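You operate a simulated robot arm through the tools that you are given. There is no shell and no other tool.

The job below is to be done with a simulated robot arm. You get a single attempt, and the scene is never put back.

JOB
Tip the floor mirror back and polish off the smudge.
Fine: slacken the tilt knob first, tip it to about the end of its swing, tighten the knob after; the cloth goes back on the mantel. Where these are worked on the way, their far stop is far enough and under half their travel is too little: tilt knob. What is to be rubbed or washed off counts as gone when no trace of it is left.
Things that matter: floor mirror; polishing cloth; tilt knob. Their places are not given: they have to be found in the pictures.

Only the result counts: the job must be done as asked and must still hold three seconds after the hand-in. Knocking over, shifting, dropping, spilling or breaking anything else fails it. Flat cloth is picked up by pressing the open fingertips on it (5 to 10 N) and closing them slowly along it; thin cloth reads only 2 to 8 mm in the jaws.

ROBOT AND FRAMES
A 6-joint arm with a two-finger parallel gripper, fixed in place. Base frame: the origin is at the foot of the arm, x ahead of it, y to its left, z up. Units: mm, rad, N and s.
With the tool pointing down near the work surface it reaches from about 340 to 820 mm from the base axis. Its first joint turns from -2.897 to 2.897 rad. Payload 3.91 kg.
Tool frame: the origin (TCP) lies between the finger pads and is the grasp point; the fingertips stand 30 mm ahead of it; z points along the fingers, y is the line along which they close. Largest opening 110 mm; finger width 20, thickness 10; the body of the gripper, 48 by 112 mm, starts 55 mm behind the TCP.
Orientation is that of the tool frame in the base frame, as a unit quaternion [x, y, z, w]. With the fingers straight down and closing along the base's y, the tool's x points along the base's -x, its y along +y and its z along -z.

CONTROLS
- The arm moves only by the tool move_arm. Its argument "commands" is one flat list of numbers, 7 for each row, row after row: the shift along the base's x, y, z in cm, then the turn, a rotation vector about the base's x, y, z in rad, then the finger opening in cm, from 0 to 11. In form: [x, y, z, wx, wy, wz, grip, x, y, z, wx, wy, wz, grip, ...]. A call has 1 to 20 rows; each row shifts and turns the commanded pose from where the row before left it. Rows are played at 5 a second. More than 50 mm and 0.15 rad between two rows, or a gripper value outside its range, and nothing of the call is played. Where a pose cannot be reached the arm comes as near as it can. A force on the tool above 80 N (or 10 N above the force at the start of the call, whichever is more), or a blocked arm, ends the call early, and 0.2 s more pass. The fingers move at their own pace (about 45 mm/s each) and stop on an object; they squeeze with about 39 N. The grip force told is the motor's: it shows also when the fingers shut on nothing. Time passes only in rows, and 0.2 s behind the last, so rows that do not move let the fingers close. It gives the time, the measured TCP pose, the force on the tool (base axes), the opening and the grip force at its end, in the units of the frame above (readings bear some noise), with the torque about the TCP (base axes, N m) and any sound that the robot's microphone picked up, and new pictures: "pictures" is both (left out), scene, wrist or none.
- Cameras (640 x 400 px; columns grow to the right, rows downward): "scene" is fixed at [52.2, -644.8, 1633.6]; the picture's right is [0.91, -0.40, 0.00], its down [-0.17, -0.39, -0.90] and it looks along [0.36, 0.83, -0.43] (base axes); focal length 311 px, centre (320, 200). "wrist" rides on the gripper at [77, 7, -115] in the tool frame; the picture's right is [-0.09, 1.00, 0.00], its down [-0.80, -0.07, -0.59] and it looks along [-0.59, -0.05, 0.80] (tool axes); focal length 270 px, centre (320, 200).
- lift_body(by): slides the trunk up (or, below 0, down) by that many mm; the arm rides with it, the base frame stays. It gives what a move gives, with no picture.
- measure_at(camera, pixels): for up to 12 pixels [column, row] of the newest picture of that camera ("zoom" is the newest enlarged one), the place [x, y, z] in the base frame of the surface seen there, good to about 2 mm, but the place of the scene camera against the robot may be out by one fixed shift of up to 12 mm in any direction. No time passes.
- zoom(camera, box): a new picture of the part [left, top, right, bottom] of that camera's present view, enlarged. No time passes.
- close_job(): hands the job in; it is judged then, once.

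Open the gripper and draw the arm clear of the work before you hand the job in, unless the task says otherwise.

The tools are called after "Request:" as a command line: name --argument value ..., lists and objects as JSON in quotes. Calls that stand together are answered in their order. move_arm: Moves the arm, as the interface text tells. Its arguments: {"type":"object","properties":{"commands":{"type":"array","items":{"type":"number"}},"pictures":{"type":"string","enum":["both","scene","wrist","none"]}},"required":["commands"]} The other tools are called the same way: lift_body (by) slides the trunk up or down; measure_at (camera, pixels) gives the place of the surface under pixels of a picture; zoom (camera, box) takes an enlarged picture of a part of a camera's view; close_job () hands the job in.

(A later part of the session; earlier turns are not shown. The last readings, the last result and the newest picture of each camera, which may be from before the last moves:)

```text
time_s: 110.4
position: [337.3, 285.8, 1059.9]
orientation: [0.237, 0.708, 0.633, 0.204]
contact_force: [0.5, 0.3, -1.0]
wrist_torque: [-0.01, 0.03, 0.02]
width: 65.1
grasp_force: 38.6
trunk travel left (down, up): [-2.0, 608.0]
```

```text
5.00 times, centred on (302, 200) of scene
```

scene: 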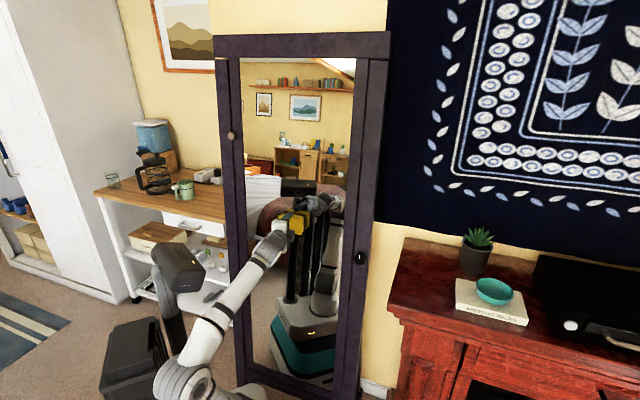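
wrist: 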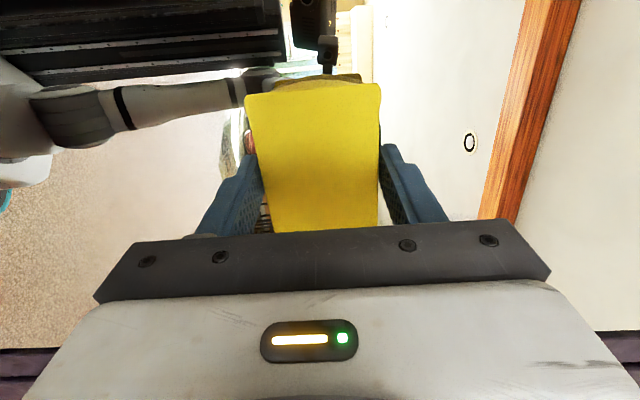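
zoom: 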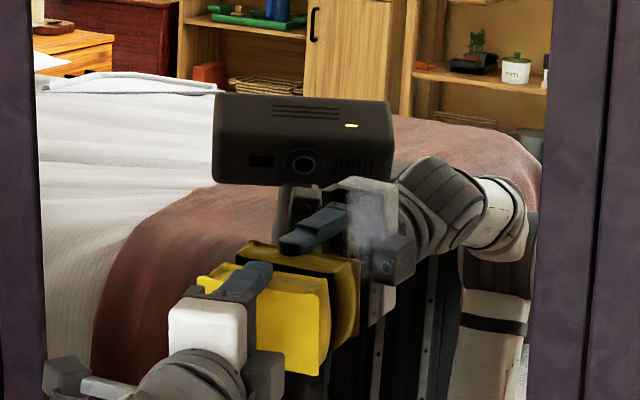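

Force is now zero here. I back off and raise the tool a bit to see the state of the lower patch and the pad.

Request:
move_arm --commands '[-1.2, -1.2, 1.5, 0, 0, 0, 3.5, -0.7, 0.7, 3.5, 0, 0, 0, 3.5, -0.7, 0.7, 3.5, 0, 0, 0, 3.5, -0.7, 0.7, 3.0, 0, 0, 0, 3.5, 0, 0, 0, 0, 0, 0, 3.5]' --pictures "both"

Request:
zoom --camera "scene" --box '[238, 160, 366, 240]'

Request:
zoom --camera "wrist" --box '[0, 0, 320, 200]'

```text
time_s: 111.6
position: [301.2, 302.8, 1176.4]
orientation: [0.236, 0.711, 0.63, 0.207]
contact_force: [0.0, -0.5, -0.6]
wrist_torque: [-0.02, 0.06, 0.0]
width: 64.8
grasp_force: 39.7
trunk travel left (down, up): [-2.0, 608.0]
```

scene: 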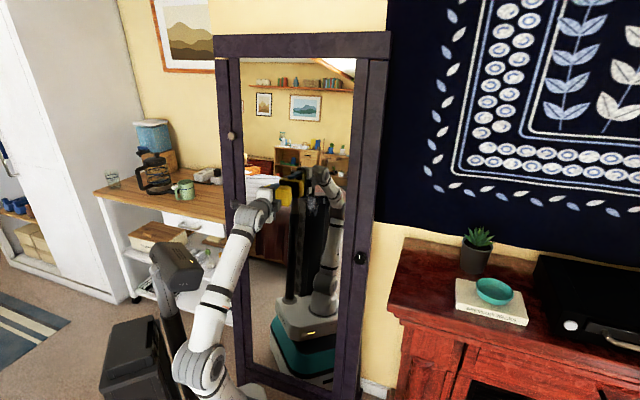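
wrist: 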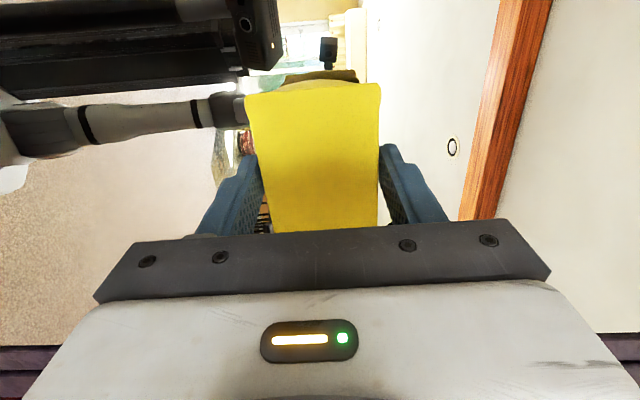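

```text
5.00 times, centred on (302, 200) of scene
```

zoom: 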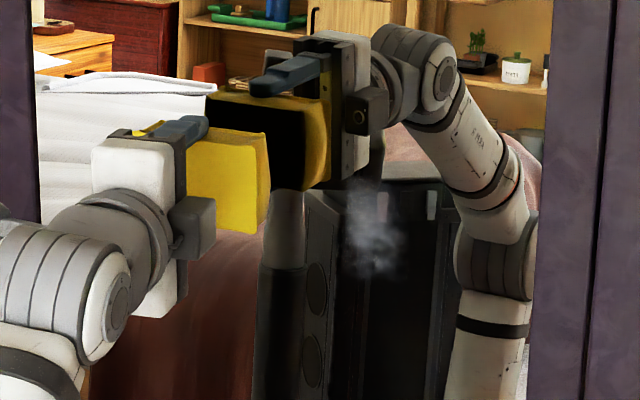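

```text
2.00 times, centred on (160, 100) of wrist
```

zoom: 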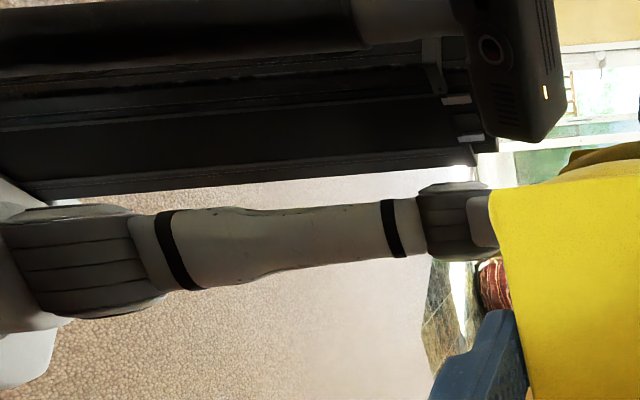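

The lower patch is gone; only the right patch (zoom (345-405,180-280)) remains. I yaw another 0.25 rad and move right to u≈60, staying clear of the glass, which also moves the elbow forward from the tower.

Request:
move_arm --commands '[1.16, -1.73, -1.53, 0, 0, 0.084, 3.5, 1.16, -1.73, -1.53, 0, 0, 0.083, 3.5, 1.16, -1.73, -1.53, 0, 0, 0.083, 3.5, 0, 0, 0, 0, 0, 0, 3.5]' --pictures "both"

Request:
zoom --camera "scene" --box '[238, 160, 366, 240]'

```text
time_s: 112.6
position: [350.6, 252.5, 1120.7]
orientation: [0.151, 0.736, 0.649, 0.115]
contact_force: [-0.8, -0.1, -1.2]
wrist_torque: [0.01, 0.01, -0.02]
width: 64.9
grasp_force: 39.0
trunk travel left (down, up): [-2.0, 608.0]
```

scene: 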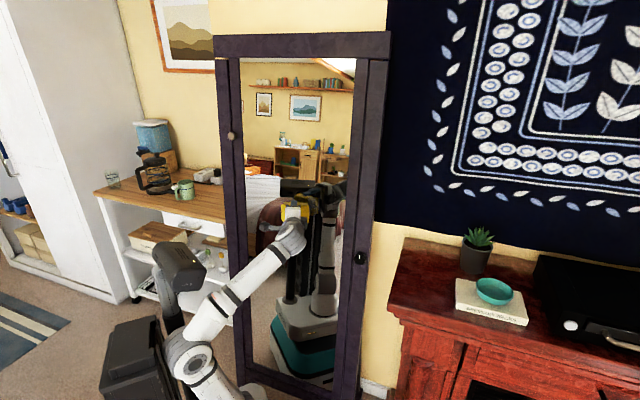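
wrist: 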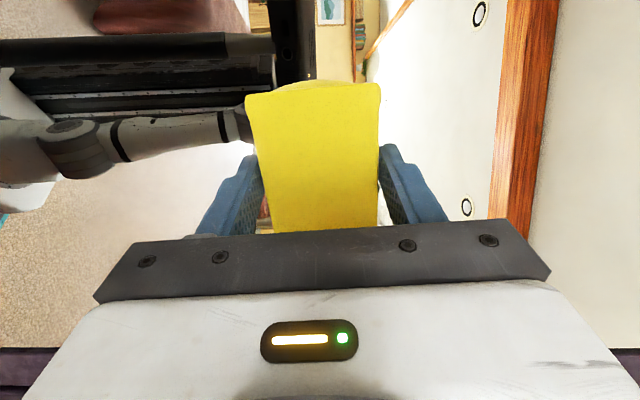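

```text
5.00 times, centred on (302, 200) of scene
```

zoom: 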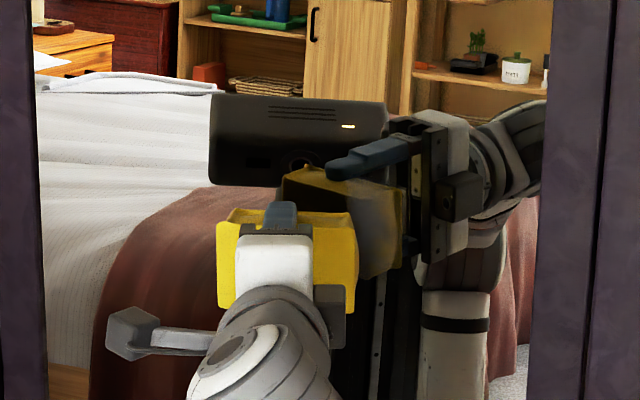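

The commanded and measured poses differ by ~16 mm because the elbow rests lightly on the tower; moving toward the glass relieves this. I advance to contact here in steps.

Request:
move_arm --commands '[1.06, 1.06, -0.5, 0, 0, 0, 3.5, 0.5, 0.5, 0, 0, 0, 0, 3.5, 0.15, 0.15, 0, 0, 0, 0, 3.5, 0.15, 0.15, 0, 0, 0, 0, 3.5, 0, 0, 0, 0, 0, 0, 3.5]' --pictures "none"

```text
time_s: 113.8
position: [353.3, 268.5, 1123.6]
orientation: [0.144, 0.734, 0.652, 0.127]
contact_force: [-3.3, -3.3, -0.6]
wrist_torque: [0.09, -0.12, -0.09]
width: 64.6
grasp_force: 39.2
trunk travel left (down, up): [-2.0, 608.0]
```

Light contact (~5 N) at u≈60, commanded and measured poses agree again. I press 1 mm more and stroke right 60 mm.

Request:
move_arm --commands '[0.08, 0.08, 0, 0, 0, 0, 3.5, 1.06, -1.06, 0, 0, 0, 0, 3.5, 1.06, -1.06, 0, 0, 0, 0, 3.5, 1.06, -1.06, 0, 0, 0, 0, 3.5, 0, 0, 0, 0, 0, 0, 3.5]' --pictures "both"

Request:
zoom --camera "scene" --box '[238, 160, 366, 240]'

```text
time_s: 115.0
position: [384.5, 236.7, 1125.0]
orientation: [0.145, 0.733, 0.652, 0.127]
contact_force: [-9.2, -5.3, 0.6]
wrist_torque: [0.1, -0.26, -0.18]
width: 64.8
grasp_force: 39.4
trunk travel left (down, up): [-2.0, 608.0]
```

scene: 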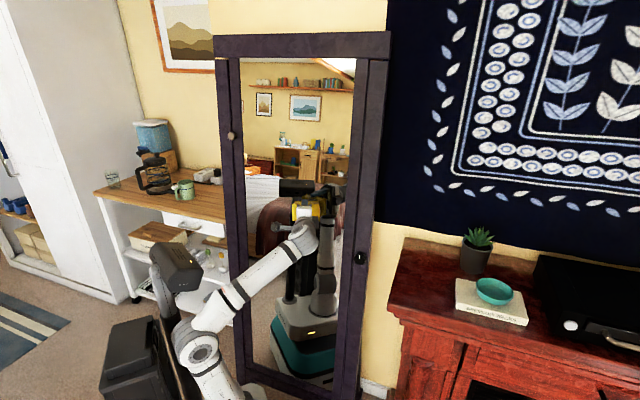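
wrist: 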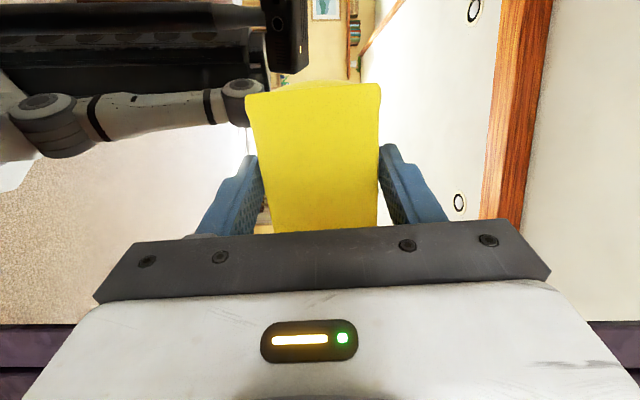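

```text
5.00 times, centred on (302, 200) of scene
```

zoom: 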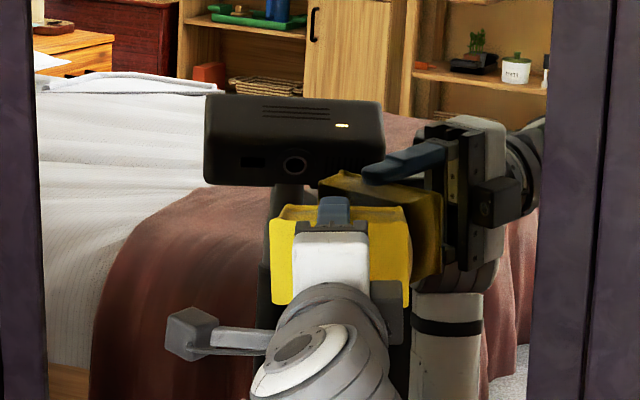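

The stroke went through without blocking and no smudge is visible outside the pad. I continue right 30 mm, then move up 25 mm and stroke back left along the glass.

Request:
move_arm --commands '[1.06, -1.06, 0, 0, 0, 0, 3.5, 1.06, -1.06, 0, 0, 0, 0, 3.5, 0, 0, 0, 0, 0, 0, 3.5, 0.12, 0.12, 1.3, 0, 0, 0, 3.5, 0.12, 0.12, 1.3, 0, 0, 0, 3.5, -1.2, 1.2, 0, 0, 0, 0, 3.5, -1.2, 1.2, 0, 0, 0, 0, 3.5, -1.2, 1.2, 0, 0, 0, 0, 3.5, -1.2, 1.2, 0, 0, 0, 0, 3.5, -1.0, 1.0, 0, 0, 0, 0, 3.5, 0, 0, 0, 0, 0, 0, 3.5]' --pictures "both"

Request:
zoom --camera "scene" --box '[238, 160, 366, 240]'

```text
time_s: 117.4
position: [351.8, 275.7, 1148.9]
orientation: [0.144, 0.734, 0.651, 0.128]
contact_force: [-5.9, -8.8, 0.4]
wrist_torque: [0.15, -0.17, -0.46]
width: 64.8
grasp_force: 39.3
trunk travel left (down, up): [-2.0, 608.0]
```

scene: 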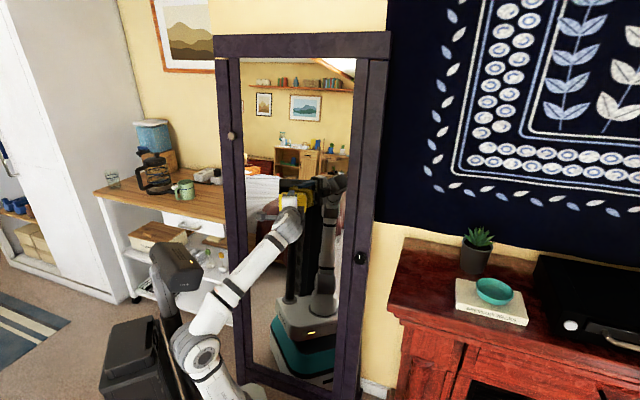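
wrist: 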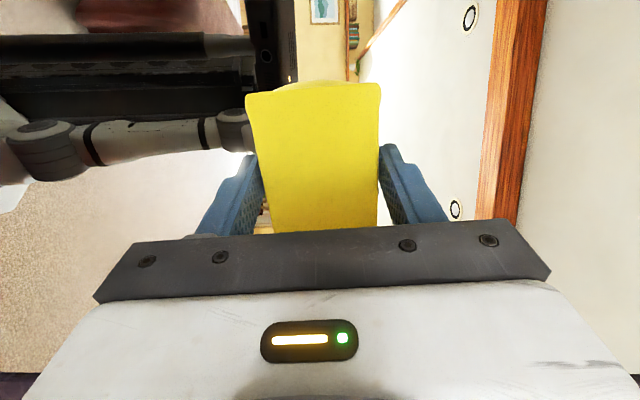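

```text
5.00 times, centred on (302, 200) of scene
```

zoom: 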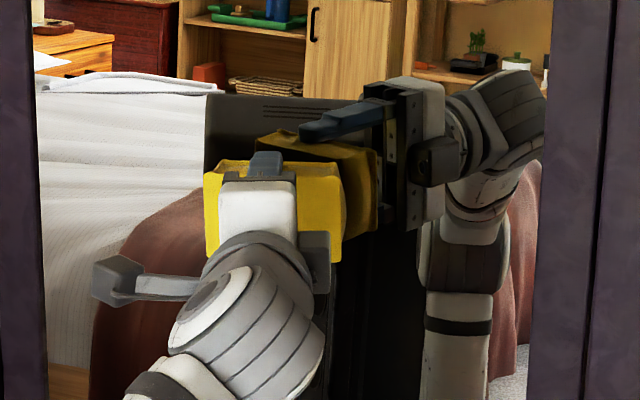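

Clean so far. I slide down to z≈1090 and make one more stroke to the right over the lower part of that patch.

Request:
move_arm --commands '[-0.16, -0.16, -1.93, 0, 0, 0, 3.5, -0.16, -0.16, -1.93, 0, 0, 0, 3.5, -0.16, -0.16, -1.93, 0, 0, 0, 3.5, 1.06, -1.06, 0, 0, 0, 0, 3.5, 1.06, -1.06, 0, 0, 0, 0, 3.5, 1.06, -1.06, 0, 0, 0, 0, 3.5, 1.06, -1.06, 0, 0, 0, 0, 3.5, 1.06, -1.06, 0, 0, 0, 0, 3.5, 0, 0, 0, 0, 0, 0, 3.5]' --pictures "both"

Request:
zoom --camera "scene" --box '[238, 160, 366, 240]'

Request:
zoom --camera "wrist" --box '[0, 0, 320, 200]'

```text
time_s: 119.4
position: [398.9, 219.1, 1089.9]
orientation: [0.144, 0.734, 0.651, 0.127]
contact_force: [0.0, 0.7, -0.9]
wrist_torque: [0.01, 0.02, -0.01]
width: 65.3
grasp_force: 38.4
trunk travel left (down, up): [-2.0, 608.0]
```

scene: 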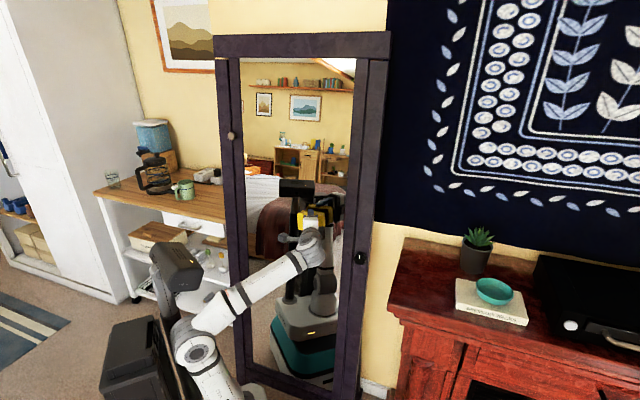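
wrist: 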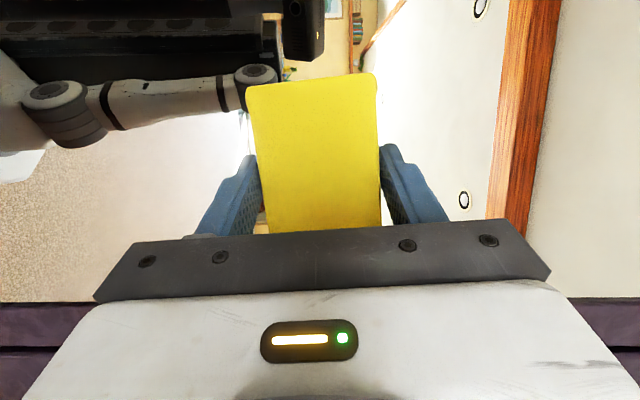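

```text
5.00 times, centred on (302, 200) of scene
```

zoom: 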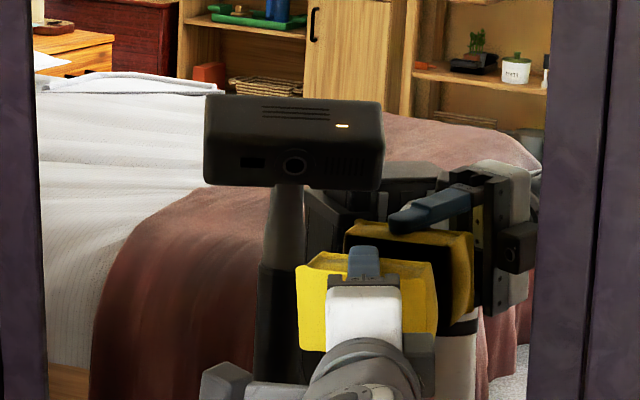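

```text
2.00 times, centred on (160, 100) of wrist
```

zoom: 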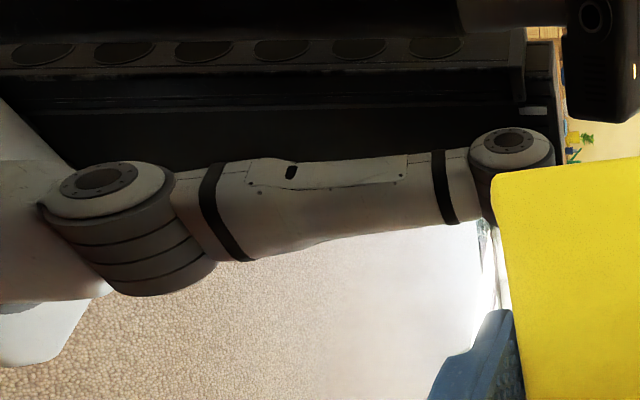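

No smudge is visible around the pad. I retreat from the glass and swing right so the whole rubbed area can be seen.

Request:
move_arm --commands '[-1.5, -1.5, 1.0, 0, 0, 0, 3.5, -1.5, -1.5, 1.0, 0, 0, 0, 3.5, 2.0, -3.0, 1.0, 0, 0, -0.1, 3.5, 2.0, -3.0, 1.0, 0, 0, -0.1, 3.5, 2.0, -3.0, 1.0, 0, 0, -0.1, 3.5, 2.0, -3.0, 1.0, 0, 0, -0.1, 3.5, 0, 0, 0, 0, 0, 0, 3.5]' --pictures "both"

Request:
zoom --camera "scene" --box '[238, 160, 366, 240]'

```text
time_s: 121.0
position: [451.6, 70.3, 1151.0]
orientation: [0.289, 0.69, 0.613, 0.253]
contact_force: [1.9, -0.3, -0.1]
wrist_torque: [-0.01, -0.02, 0.03]
width: 65.0
grasp_force: 38.6
trunk travel left (down, up): [-2.0, 608.0]
```

scene: 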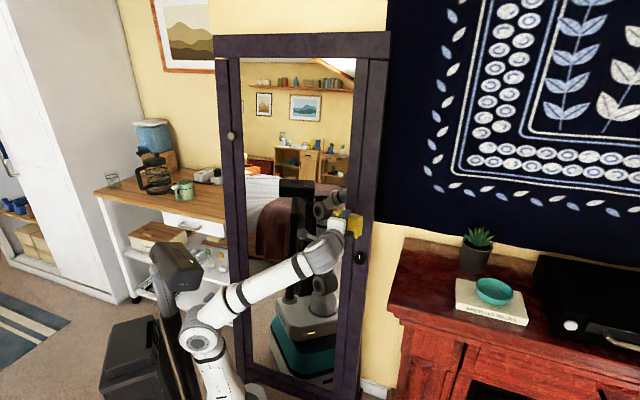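
wrist: 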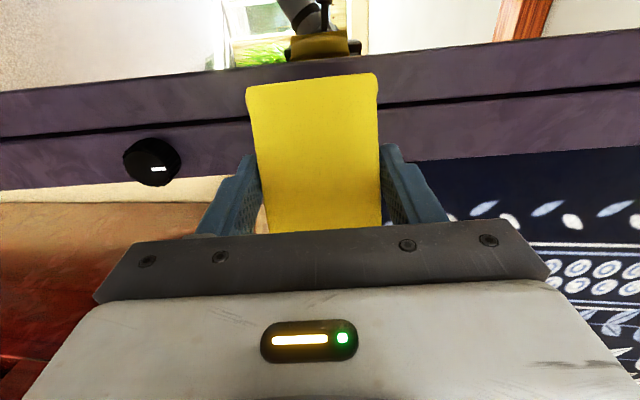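

```text
5.00 times, centred on (302, 200) of scene
```

zoom: 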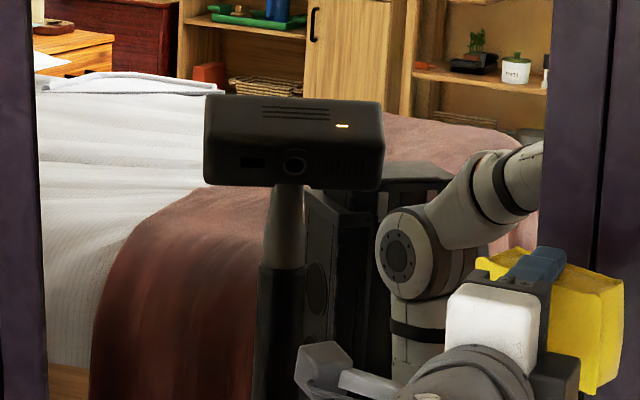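

The glass looks clear in this view. I zoom tighter in several parts to find any faint traces.

Request:
zoom --camera "scene" --box '[256, 185, 304, 215]'

Request:
zoom --camera "scene" --box '[290, 185, 338, 215]'

Request:
zoom --camera "scene" --box '[256, 205, 304, 235]'

Request:
zoom --camera "scene" --box '[280, 205, 328, 235]'

```text
13.33 times, centred on (280, 200) of scene
```

zoom: 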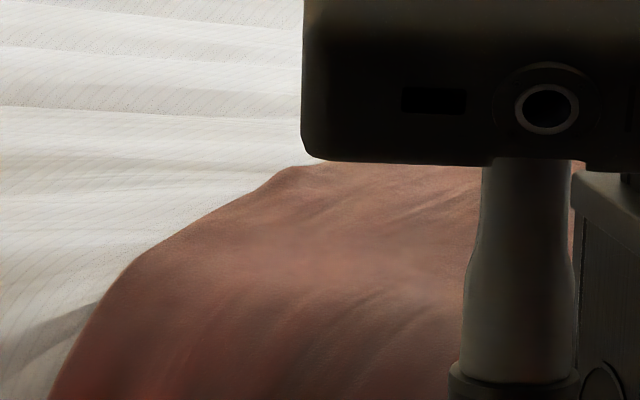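

```text
13.33 times, centred on (314, 200) of scene
```

zoom: 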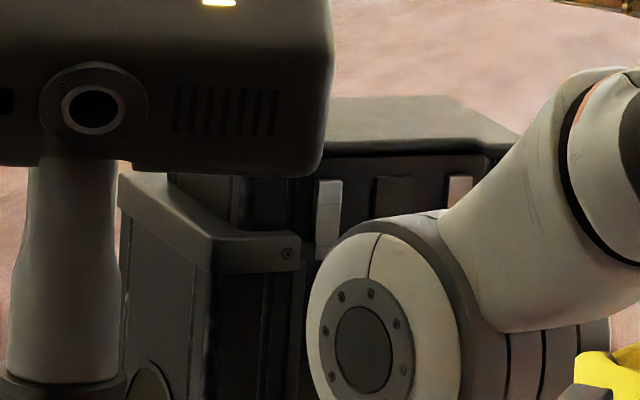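

```text
13.33 times, centred on (280, 220) of scene
```

zoom: 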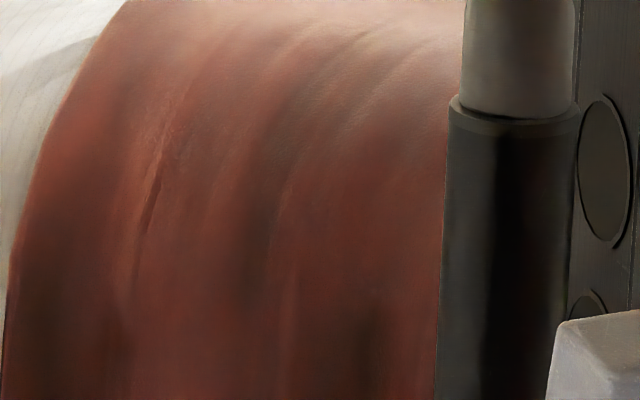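

```text
13.33 times, centred on (304, 220) of scene
```

zoom: 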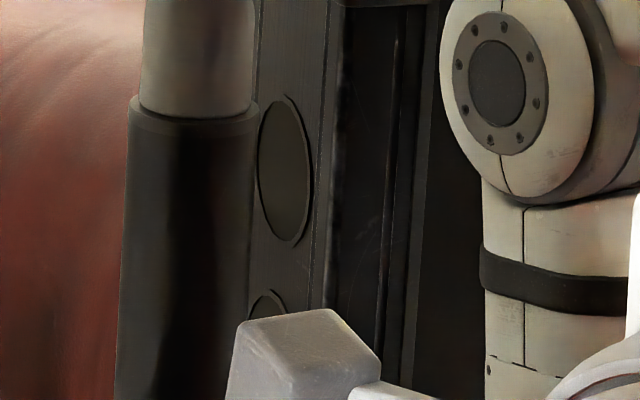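

The glass looks clean against the dark reflections, but over the blanket reflection at about (278,204) a faint haze can't be ruled out. I bring the cloth back to the left side (staying off the glass and the tower) to inspect with other reflections behind and rub again if needed.

Request:
move_arm --commands '[-2.0, 3.0, -0.7, 0, 0, 0.1, 3.5, -2.0, 3.0, -0.7, 0, 0, 0.1, 3.5, -2.0, 3.0, -0.7, 0, 0, 0.1, 3.5, -2.0, 3.0, -0.7, 0, 0, 0.1, 3.5, -1.54, 3.28, 0, 0, 0, 0, 3.5, -1.54, 3.28, 0, 0, 0, 0, 3.5, -3.07, 2.58, 0, 0, 0, 0, 3.5, -3.07, 2.58, 0, 0, 0, 0, 3.5, 0, 0, 0, 0, 0, -0.1, 3.5, 0, 0, 0, 0, 0, -0.1, 3.5, 0, 0, 0, 0, 0, -0.1, 3.5, 0, 0, 0, 0, 0, -0.06, 3.5, 0, 0, 0, 0, 0, 0, 3.5]' --pictures "both"

Request:
zoom --camera "scene" --box '[238, 160, 366, 240]'

Request:
zoom --camera "wrist" --box '[80, 0, 400, 200]'

```text
time_s: 123.8
position: [278.5, 307.0, 1123.4]
orientation: [0.274, 0.696, 0.619, 0.241]
contact_force: [0.0, -0.3, 0.3]
wrist_torque: [-0.02, 0.0, 0.01]
width: 65.4
grasp_force: 38.8
trunk travel left (down, up): [-2.0, 608.0]
```

scene: 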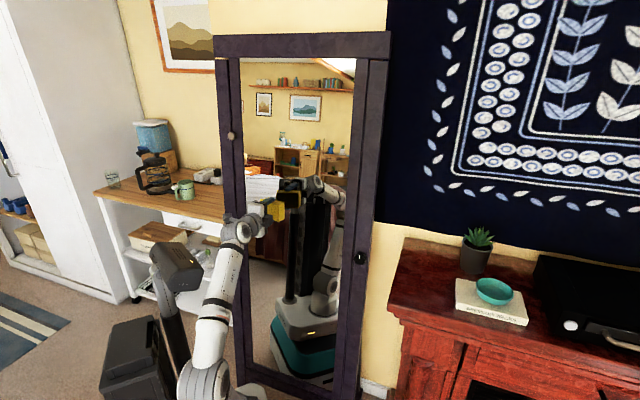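
wrist: 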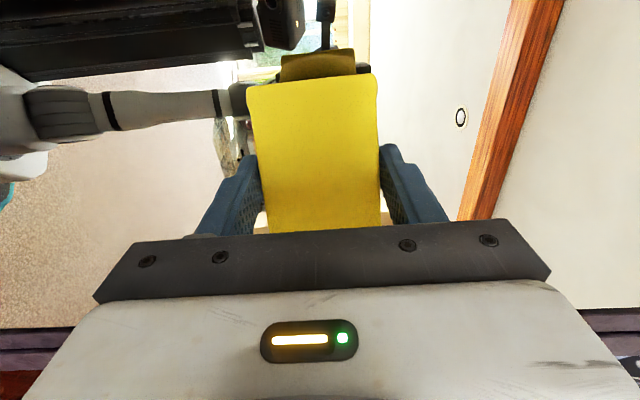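

```text
5.00 times, centred on (302, 200) of scene
```

zoom: 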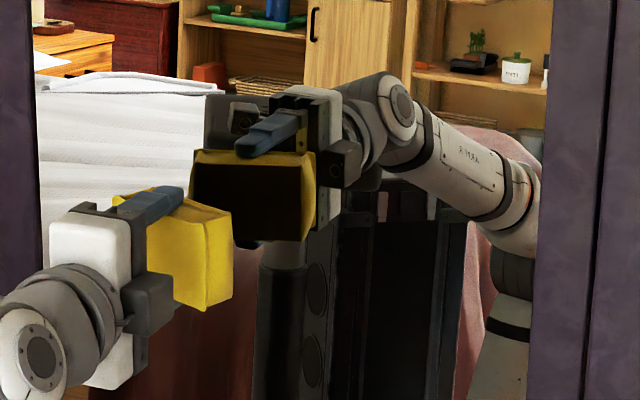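

```text
2.00 times, centred on (240, 100) of wrist
```

zoom: 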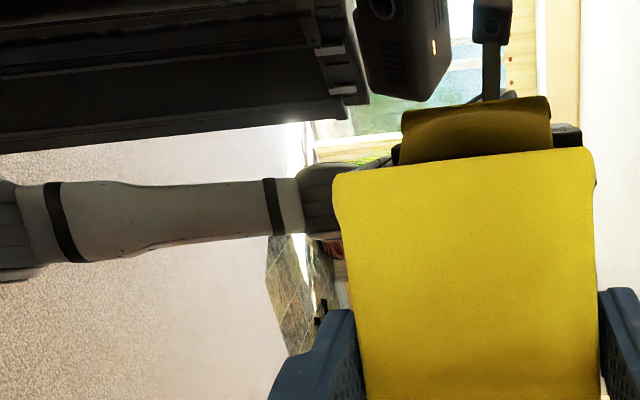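

Against the dark pad reflection (zoom (190-315,150-245)) nothing is left. For certainty I do one more light raster over the left and middle area; first approach to contact at this height.

Request:
move_arm --commands '[1.0, 1.0, -0.16, 0, 0, 0, 3.5, 0.85, 0.85, -0.14, 0, 0, 0, 3.5, 0.2, 0.2, -0.03, 0, 0, 0, 3.5, 0.1, 0.1, -0.016, 0, 0, 0, 3.5, 0.1, 0.1, -0.016, 0, 0, 0, 3.5, 0, 0, 0, 0, 0, 0, 3.5]' --pictures "none"

```text
time_s: 125.2
position: [298.5, 325.2, 1121.4]
orientation: [0.273, 0.695, 0.62, 0.242]
contact_force: [-16.7, -17.1, -5.0]
wrist_torque: [0.14, -0.41, 0.91]
width: 65.0
grasp_force: 38.5
trunk travel left (down, up): [-2.0, 608.0]
```

Contact is again on the left edge only. I ease back, yaw +0.15 rad to bring the pad flush and touch again.

Request:
move_arm --commands '[-0.4, -0.4, 0.06, 0, 0, 0, 3.5, 0, 0, 0, 0, 0, 0.15, 3.5, 0.4, 0.4, -0.06, 0, 0, 0, 3.5, 0.1, 0.1, -0.016, 0, 0, 0, 3.5, 0, 0, 0, 0, 0, 0, 3.5]' --pictures "none"

```text
time_s: 126.4
position: [301.2, 329.5, 1119.3]
orientation: [0.222, 0.715, 0.634, 0.195]
contact_force: [0.1, -1.0, -0.5]
wrist_torque: [0.01, -0.03, 0.03]
width: 65.1
grasp_force: 39.3
trunk travel left (down, up): [-2.0, 608.0]
```

No contact yet at d≈446. I advance 3 mm more in 1 mm steps.

Request:
move_arm --commands '[0.1, 0.1, -0.016, 0, 0, 0, 3.5, 0.1, 0.1, -0.016, 0, 0, 0, 3.5, 0.07, 0.07, -0.011, 0, 0, 0, 3.5, 0, 0, 0, 0, 0, 0, 3.5]' --pictures "none"

```text
time_s: 127.4
position: [302.6, 332.0, 1120.8]
orientation: [0.22, 0.714, 0.636, 0.195]
contact_force: [-12.9, -13.3, -4.6]
wrist_torque: [0.01, -0.28, 0.81]
width: 65.0
grasp_force: 39.0
trunk travel left (down, up): [-2.0, 608.0]
```

Contact ~19 N. I sweep left then right to u≈35 at this height, then step up to z≈1150 and sweep back left.

Request:
move_arm --commands '[-1.2, 1.2, 0, 0, 0, 0, 3.5, -1.0, 1.0, 0, 0, 0, 0, 3.5, 1.3, -1.3, 0, 0, 0, 0, 3.5, 1.3, -1.3, 0, 0, 0, 0, 3.5, 1.3, -1.3, 0, 0, 0, 0, 3.5, 1.3, -1.3, 0, 0, 0, 0, 3.5, 1.0, -1.0, 0, 0, 0, 0, 3.5, 0.13, 0.13, 1.5, 0, 0, 0, 3.5, 0.13, 0.13, 1.5, 0, 0, 0, 3.5, -1.3, 1.3, 0, 0, 0, 0, 3.5, -1.3, 1.3, 0, 0, 0, 0, 3.5, -1.3, 1.3, 0, 0, 0, 0, 3.5, -1.3, 1.3, 0, 0, 0, 0, 3.5, -1.3, 1.3, 0, 0, 0, 0, 3.5, 0, 0, 0, 0, 0, 0, 3.5]' --pictures "both"

Request:
zoom --camera "scene" --box '[238, 160, 366, 240]'

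```text
time_s: 130.6
position: [282.3, 361.0, 1148.0]
orientation: [0.221, 0.715, 0.634, 0.194]
contact_force: [-1.7, -1.2, -0.3]
wrist_torque: [0.0, -0.01, 0.13]
width: 65.0
grasp_force: 38.9
trunk travel left (down, up): [-2.0, 608.0]
```

scene: 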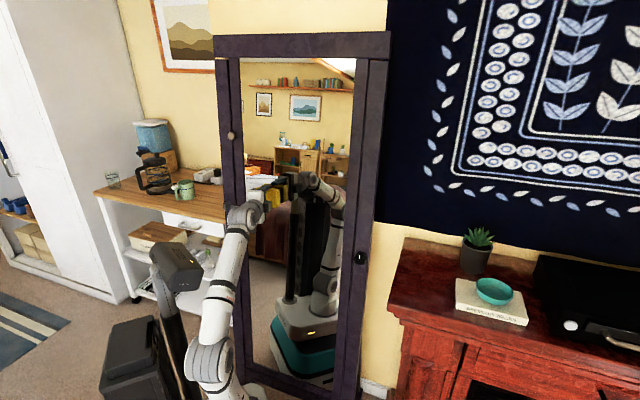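
wrist: 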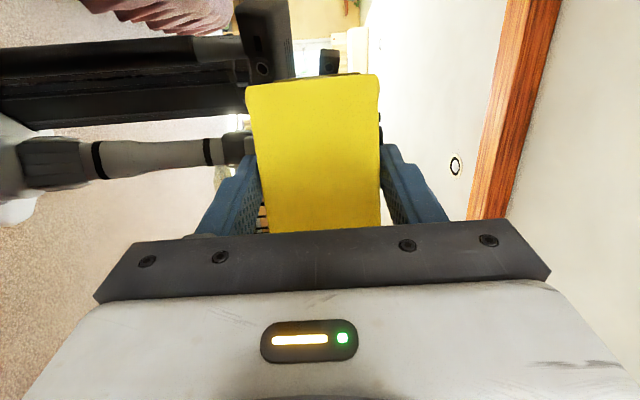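

```text
5.00 times, centred on (302, 200) of scene
```

zoom: 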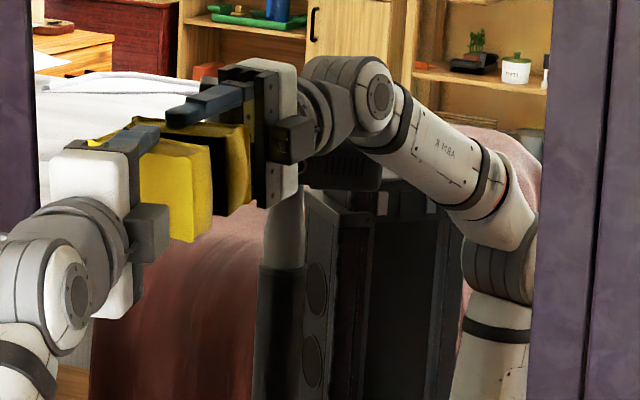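

No smudge visible. I zoom in on the blanket area (scene (275-292,203-225)) once more to judge the light band there.

Request:
zoom --camera "scene" --box '[262, 200, 302, 225]'

Request:
zoom --camera "wrist" --box '[0, 60, 256, 220]'

```text
16.00 times, centred on (282, 212) of scene
```

zoom: 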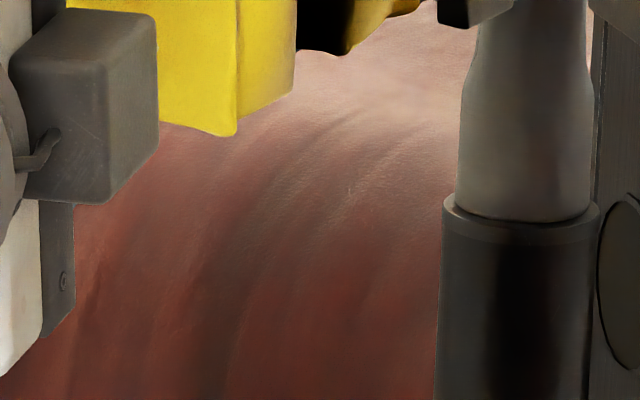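

```text
2.50 times, centred on (128, 140) of wrist
```

zoom: 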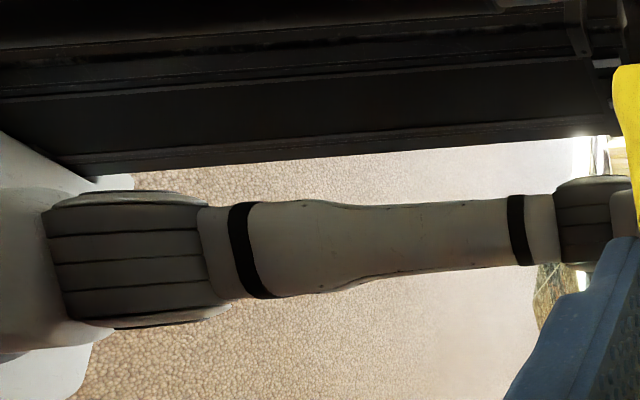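

The band is just lit fabric with crisp texture. I still add two lower sweeps (z≈1085 and 1058) for certainty, pressing slightly more.

Request:
move_arm --commands '[-0.15, -0.15, -2.1, 0, 0, 0, 3.5, -0.15, -0.15, -2.1, 0, 0, 0, 3.5, -0.1, -0.1, -2.1, 0, 0, 0, 3.5, 1.3, -1.3, 0, 0, 0, 0, 3.5, 1.3, -1.3, 0, 0, 0, 0, 3.5, 1.3, -1.3, 0, 0, 0, 0, 3.5, 1.3, -1.3, 0, 0, 0, 0, 3.5, 1.0, -1.0, 0, 0, 0, 0, 3.5, -0.16, -0.16, -1.4, 0, 0, 0, 3.5, -0.16, -0.16, -1.4, 0, 0, 0, 3.5, -1.3, 1.3, 0, 0, 0, 0, 3.5, -1.3, 1.3, 0, 0, 0, 0, 3.5, -1.3, 1.3, 0, 0, 0, 0, 3.5, -1.3, 1.3, 0, 0, 0, 0, 3.5, 0, 0, 0, 0, 0, 0, 3.5]' --pictures "both"

Request:
zoom --camera "scene" --box '[238, 160, 366, 240]'

```text
time_s: 133.8
position: [285.7, 341.6, 1059.0]
orientation: [0.221, 0.714, 0.635, 0.194]
contact_force: [0.6, 0.3, -0.5]
wrist_torque: [-0.01, 0.02, -0.01]
width: 65.0
grasp_force: 39.1
trunk travel left (down, up): [-2.0, 608.0]
```

scene: 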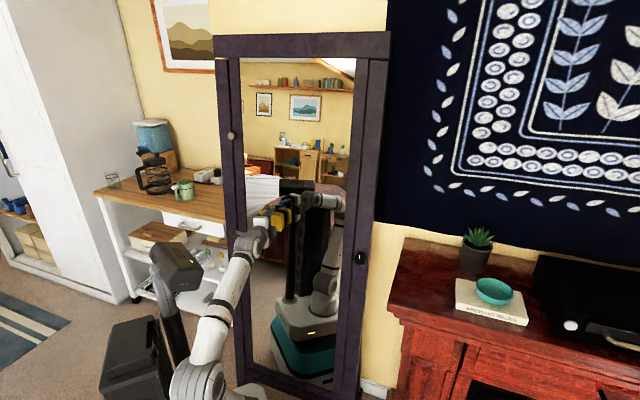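
wrist: 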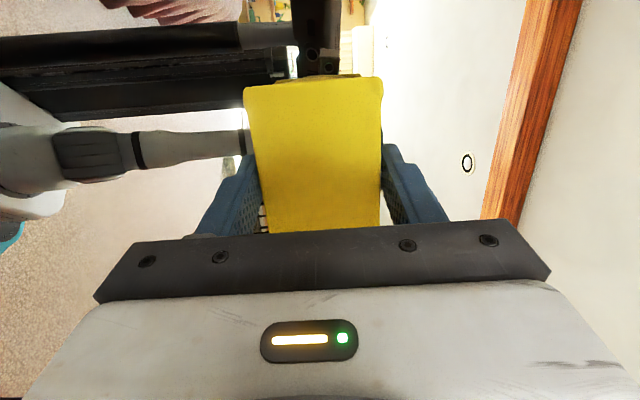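

```text
5.00 times, centred on (302, 200) of scene
```

zoom: 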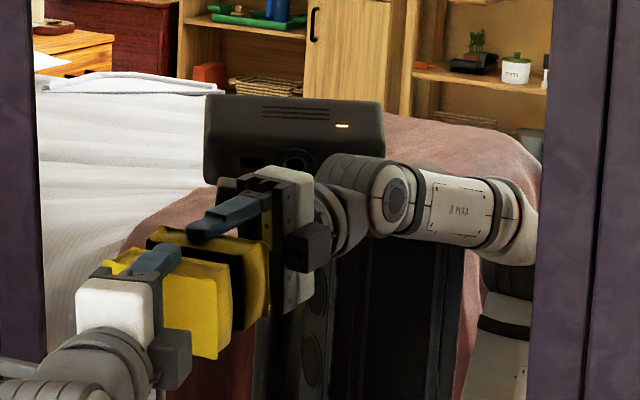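

The mirror is clean in every view. Now I take the cloth back: retreat from the glass, and follow the known clear path to the right side.

Request:
move_arm --commands '[-2.0, -2.0, 1.5, 0, 0, 0, 3.5, 0.7, -0.7, 2.5, 0, 0, 0.1, 3.5, 0.7, -0.7, 2.4, 0, 0, 0.1, 3.5, 3.07, -2.58, -0.5, 0, 0, 0, 3.5, 3.07, -2.58, -0.5, 0, 0, 0, 3.5, 1.54, -3.28, 0, 0, 0, 0, 3.5, 1.54, -3.28, 0, 0, 0, 0, 3.5, 2.0, -3.0, 0.7, 0, 0, -0.1, 3.5, 2.0, -3.0, 0.7, 0, 0, -0.1, 3.5, 2.0, -3.0, 0.7, 0, 0, -0.1, 3.5, 2.0, -3.0, 0.7, 0, 0, -0.09, 3.5, 0, 0, 0, 0, 0, 0, 3.5]' --pictures "both"

Request:
zoom --camera "scene" --box '[238, 160, 366, 240]'

```text
time_s: 134.9
position: [238.5, 299.9, 1129.3]
orientation: [0.044, 0.733, 0.676, 0.051]
contact_force: [-0.5, -0.5, -0.8]
wrist_torque: [-0.01, 0.0, 0.04]
width: 65.2
grasp_force: 38.8
trunk travel left (down, up): [-2.0, 608.0]
stopped in row 5: the arm was blocked; the commanded pose is now the measured one
```

scene: 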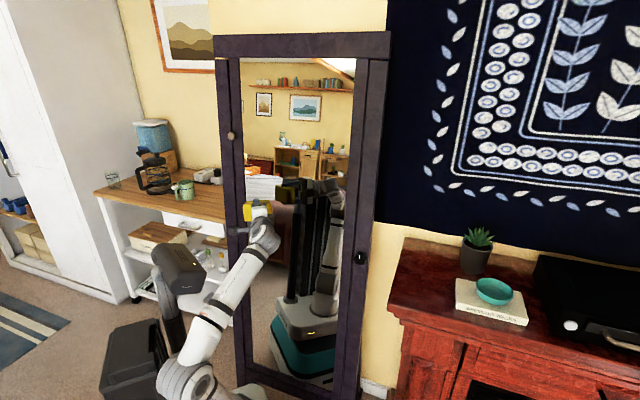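
wrist: 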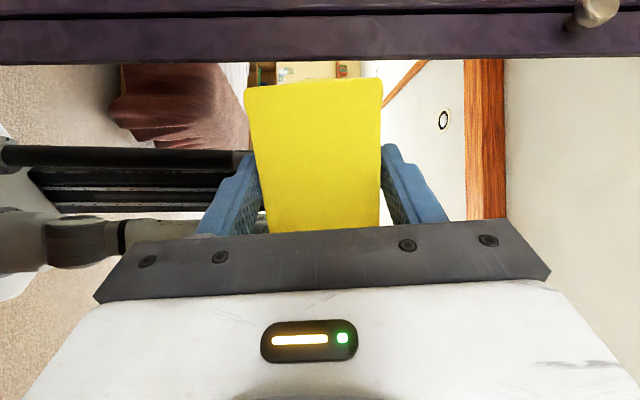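

```text
5.00 times, centred on (302, 200) of scene
```

zoom: 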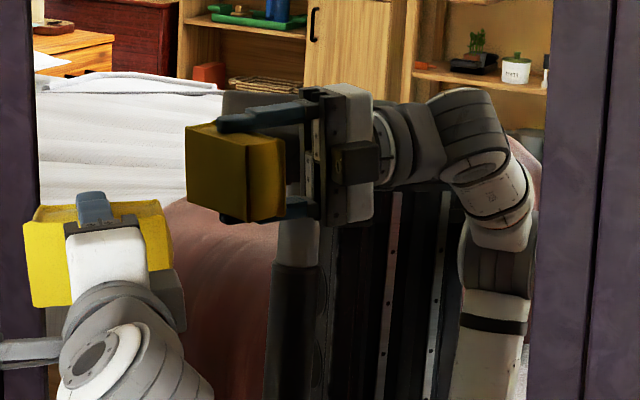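

The arm caught the tower again on retreat (TCP now (238,300), yawed). I go back toward the left and glass, unwinding the yaw, and rise to z≈1190 where the elbow stands clearer.

Request:
move_arm --commands '[1.38, 1.2, 0.7, 0, 0, -0.145, 3.5, 1.38, 1.2, 0.7, 0, 0, -0.145, 3.5, 1.38, 1.2, 0.7, 0, 0, -0.145, 3.5, 0.15, 0.15, 2.0, 0, 0, 0, 3.5, 0.15, 0.15, 2.0, 0, 0, 0, 3.5, 0, 0, 0, 0, 0, 0, 3.5]' --pictures "both"

```text
time_s: 136.3
position: [281.3, 355.7, 1185.0]
orientation: [0.205, 0.712, 0.641, 0.197]
contact_force: [-0.4, 0.1, 0.1]
wrist_torque: [-0.03, 0.04, 0.02]
width: 65.2
grasp_force: 38.6
trunk travel left (down, up): [-2.0, 608.0]
```

scene: 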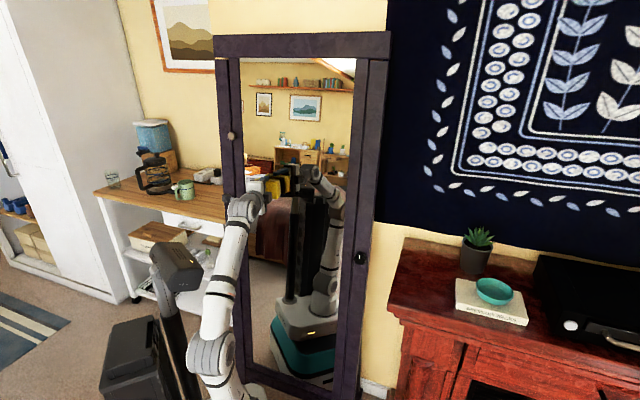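
wrist: 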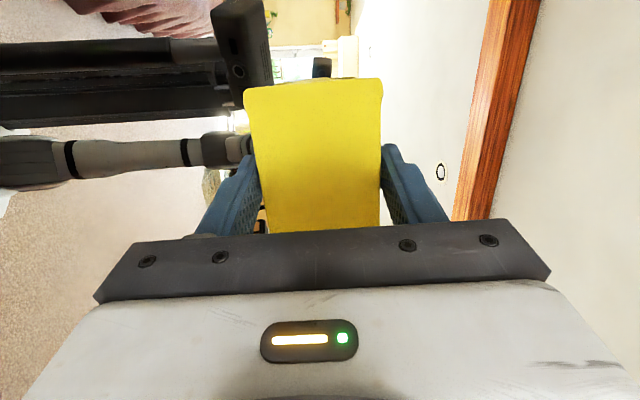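

Free again at u≈-53, d≈450. I now travel right along the glass at this height with slowly growing yaw, keeping a few millimetres off.

Request:
move_arm --commands '[-0.2, -0.2, 0.3, 0, 0, 0, 3.5, 1.32, -1.32, 0.2, 0, 0, 0.035, 3.5, 1.32, -1.32, 0.2, 0, 0, 0.035, 3.5, 1.32, -1.32, 0.2, 0, 0, 0.035, 3.5, 1.32, -1.32, 0.2, 0, 0, 0.035, 3.5, 1.32, -1.32, 0, 0, 0, 0.035, 3.5, 1.32, -1.32, 0, 0, 0, 0.035, 3.5, 0, 0, 0, 0, 0, 0, 3.5]' --pictures "scene"

```text
time_s: 138.2
position: [358.0, 272.7, 1195.4]
orientation: [0.129, 0.73, 0.659, 0.13]
contact_force: [-1.1, 0.2, -0.6]
wrist_torque: [0.01, 0.0, -0.01]
width: 65.0
grasp_force: 38.9
trunk travel left (down, up): [-2.0, 608.0]
```

scene: 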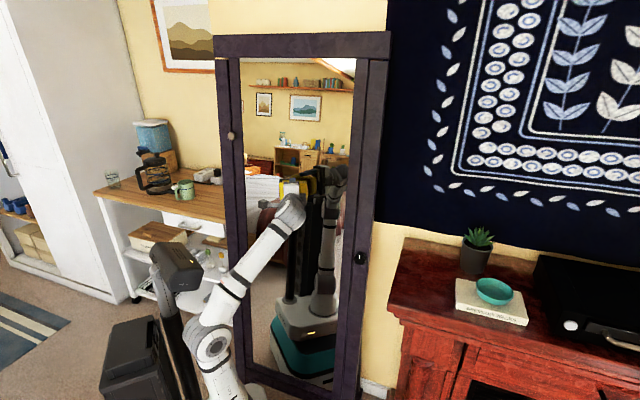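

Past the critical zone (u=60, free). I continue right and then draw away from the mirror toward (452,70), unwinding the yaw.

Request:
move_arm --commands '[1.4, -1.5, -0.2, 0, 0, 0, 3.5, 1.4, -1.5, -0.2, 0, 0, 0, 3.5, 1.4, -1.5, -0.2, 0, 0, 0, 3.5, 1.3, -3.94, -0.5, 0, 0, -0.1, 3.5, 1.3, -3.94, -0.5, 0, 0, -0.1, 3.5, 1.3, -3.94, -0.5, 0, 0, -0.1, 3.5, 1.3, -3.94, -0.5, 0, 0, -0.1, 3.5, 0, 0, 0, 0, 0, 0, 3.5]' --pictures "both"

Request:
zoom --camera "scene" --box '[238, 160, 366, 240]'

```text
time_s: 139.9
position: [454.6, 72.6, 1170.6]
orientation: [0.271, 0.689, 0.62, 0.259]
contact_force: [-0.6, 0.4, -0.7]
wrist_torque: [-0.02, 0.01, -0.03]
width: 65.0
grasp_force: 38.9
trunk travel left (down, up): [-2.0, 608.0]
```

scene: 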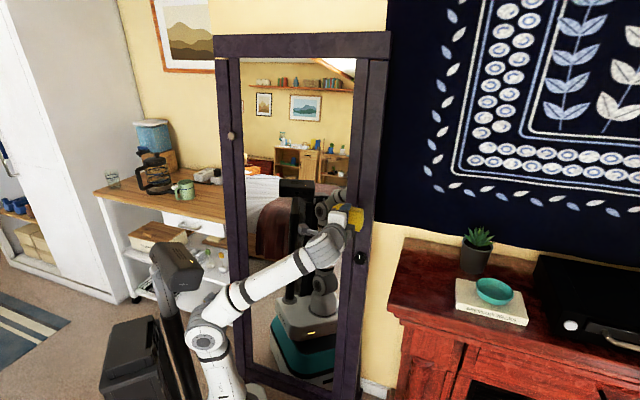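
wrist: 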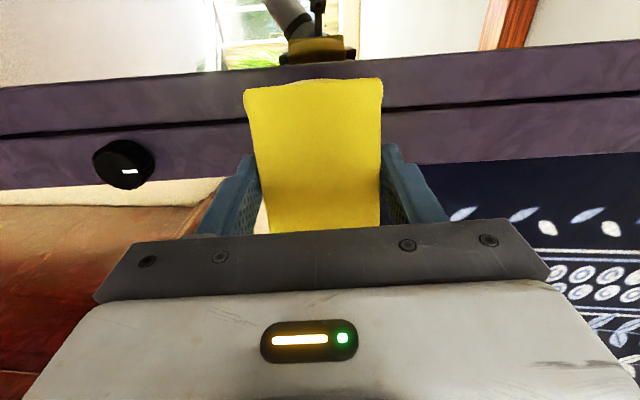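

```text
5.00 times, centred on (302, 200) of scene
```

zoom: 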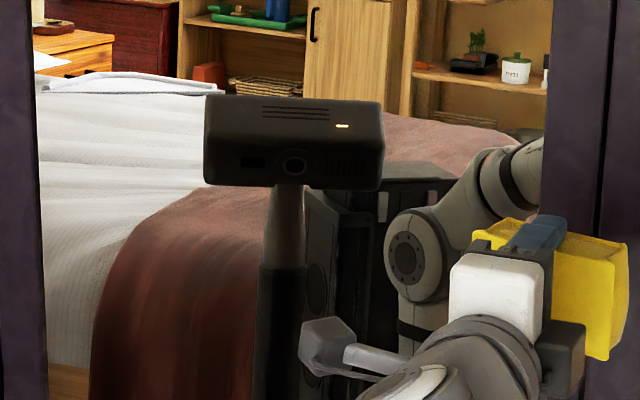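

Clear of the mirror. I re-check the earlier doubtful area with the same zooms as before.

Request:
zoom --camera "scene" --box '[256, 185, 304, 215]'

Request:
zoom --camera "scene" --box '[256, 205, 304, 235]'

Request:
zoom --camera "scene" --box '[290, 185, 338, 215]'

```text
13.33 times, centred on (280, 200) of scene
```

zoom: 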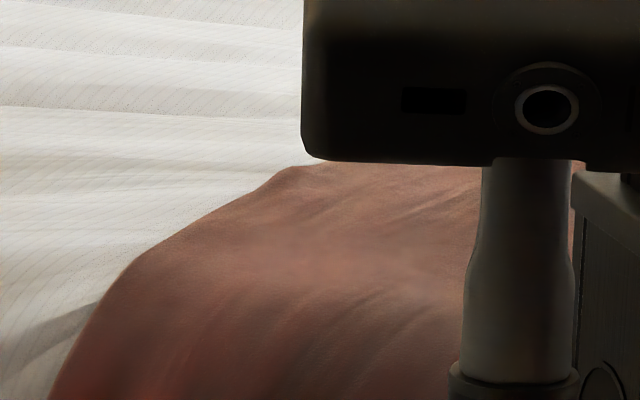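

```text
13.33 times, centred on (280, 220) of scene
```

zoom: 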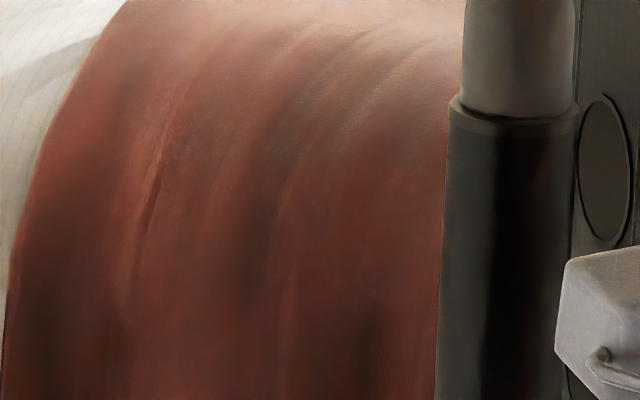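

```text
13.33 times, centred on (314, 200) of scene
```

zoom: 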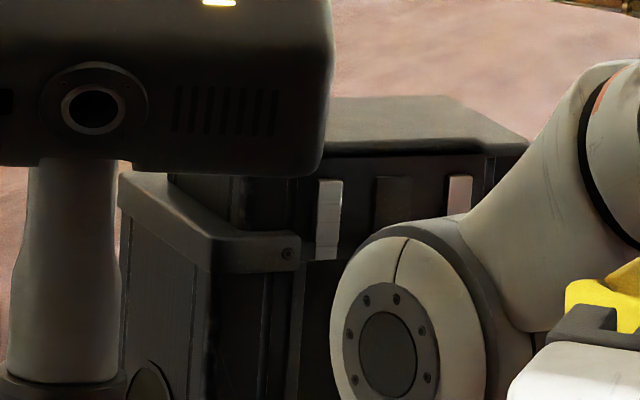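

The two views are identical to before the extra rubbing, so that was only the blanket's texture; the mirror is clean. I raise the trunk in two steps, lowering the arm relative to it between.

Request:
lift_body --by 300

Request:
move_arm --commands '[1.0, -1.3, -3.5, 0, 0, 0, 3.5, 1.0, -1.3, -3.5, 0, 0, 0, 3.5, 1.0, -1.3, -3.5, 0, 0, 0, 3.5, 1.0, -1.3, -3.5, 0, 0, 0, 3.5, 0, -1.0, -3.5, 0, 0, 0, 3.5, 0, 0, 0, 0, 0, 0, 3.5]' --pictures "both"

```text
time_s: 142.9
position: [453.5, 71.7, 1470.6]
orientation: [0.271, 0.69, 0.62, 0.258]
contact_force: [0.4, -0.4, -1.0]
wrist_torque: [-0.02, 0.0, -0.01]
width: 65.1
grasp_force: 39.2
trunk travel left (down, up): [-302.0, 308.0]
```

```text
time_s: 144.3
position: [494.4, 9.6, 1293.9]
orientation: [0.272, 0.689, 0.62, 0.258]
contact_force: [1.0, 0.8, -0.3]
wrist_torque: [0.0, 0.02, 0.02]
width: 65.3
grasp_force: 39.1
trunk travel left (down, up): [-302.0, 308.0]
```

scene: 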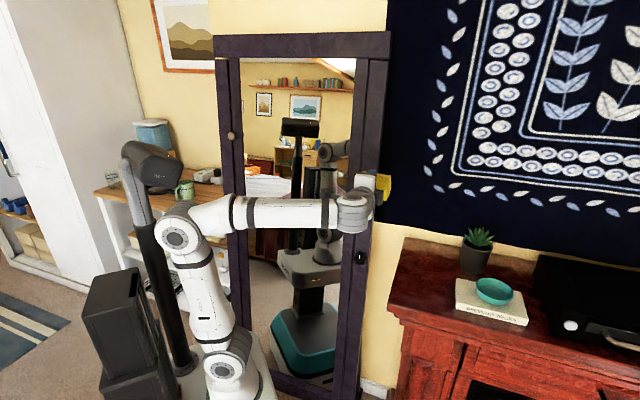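
wrist: 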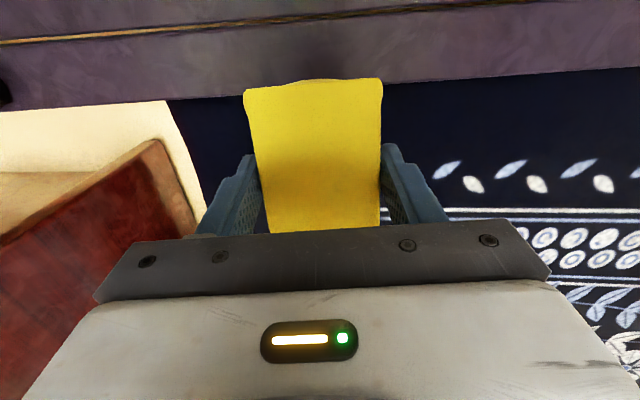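

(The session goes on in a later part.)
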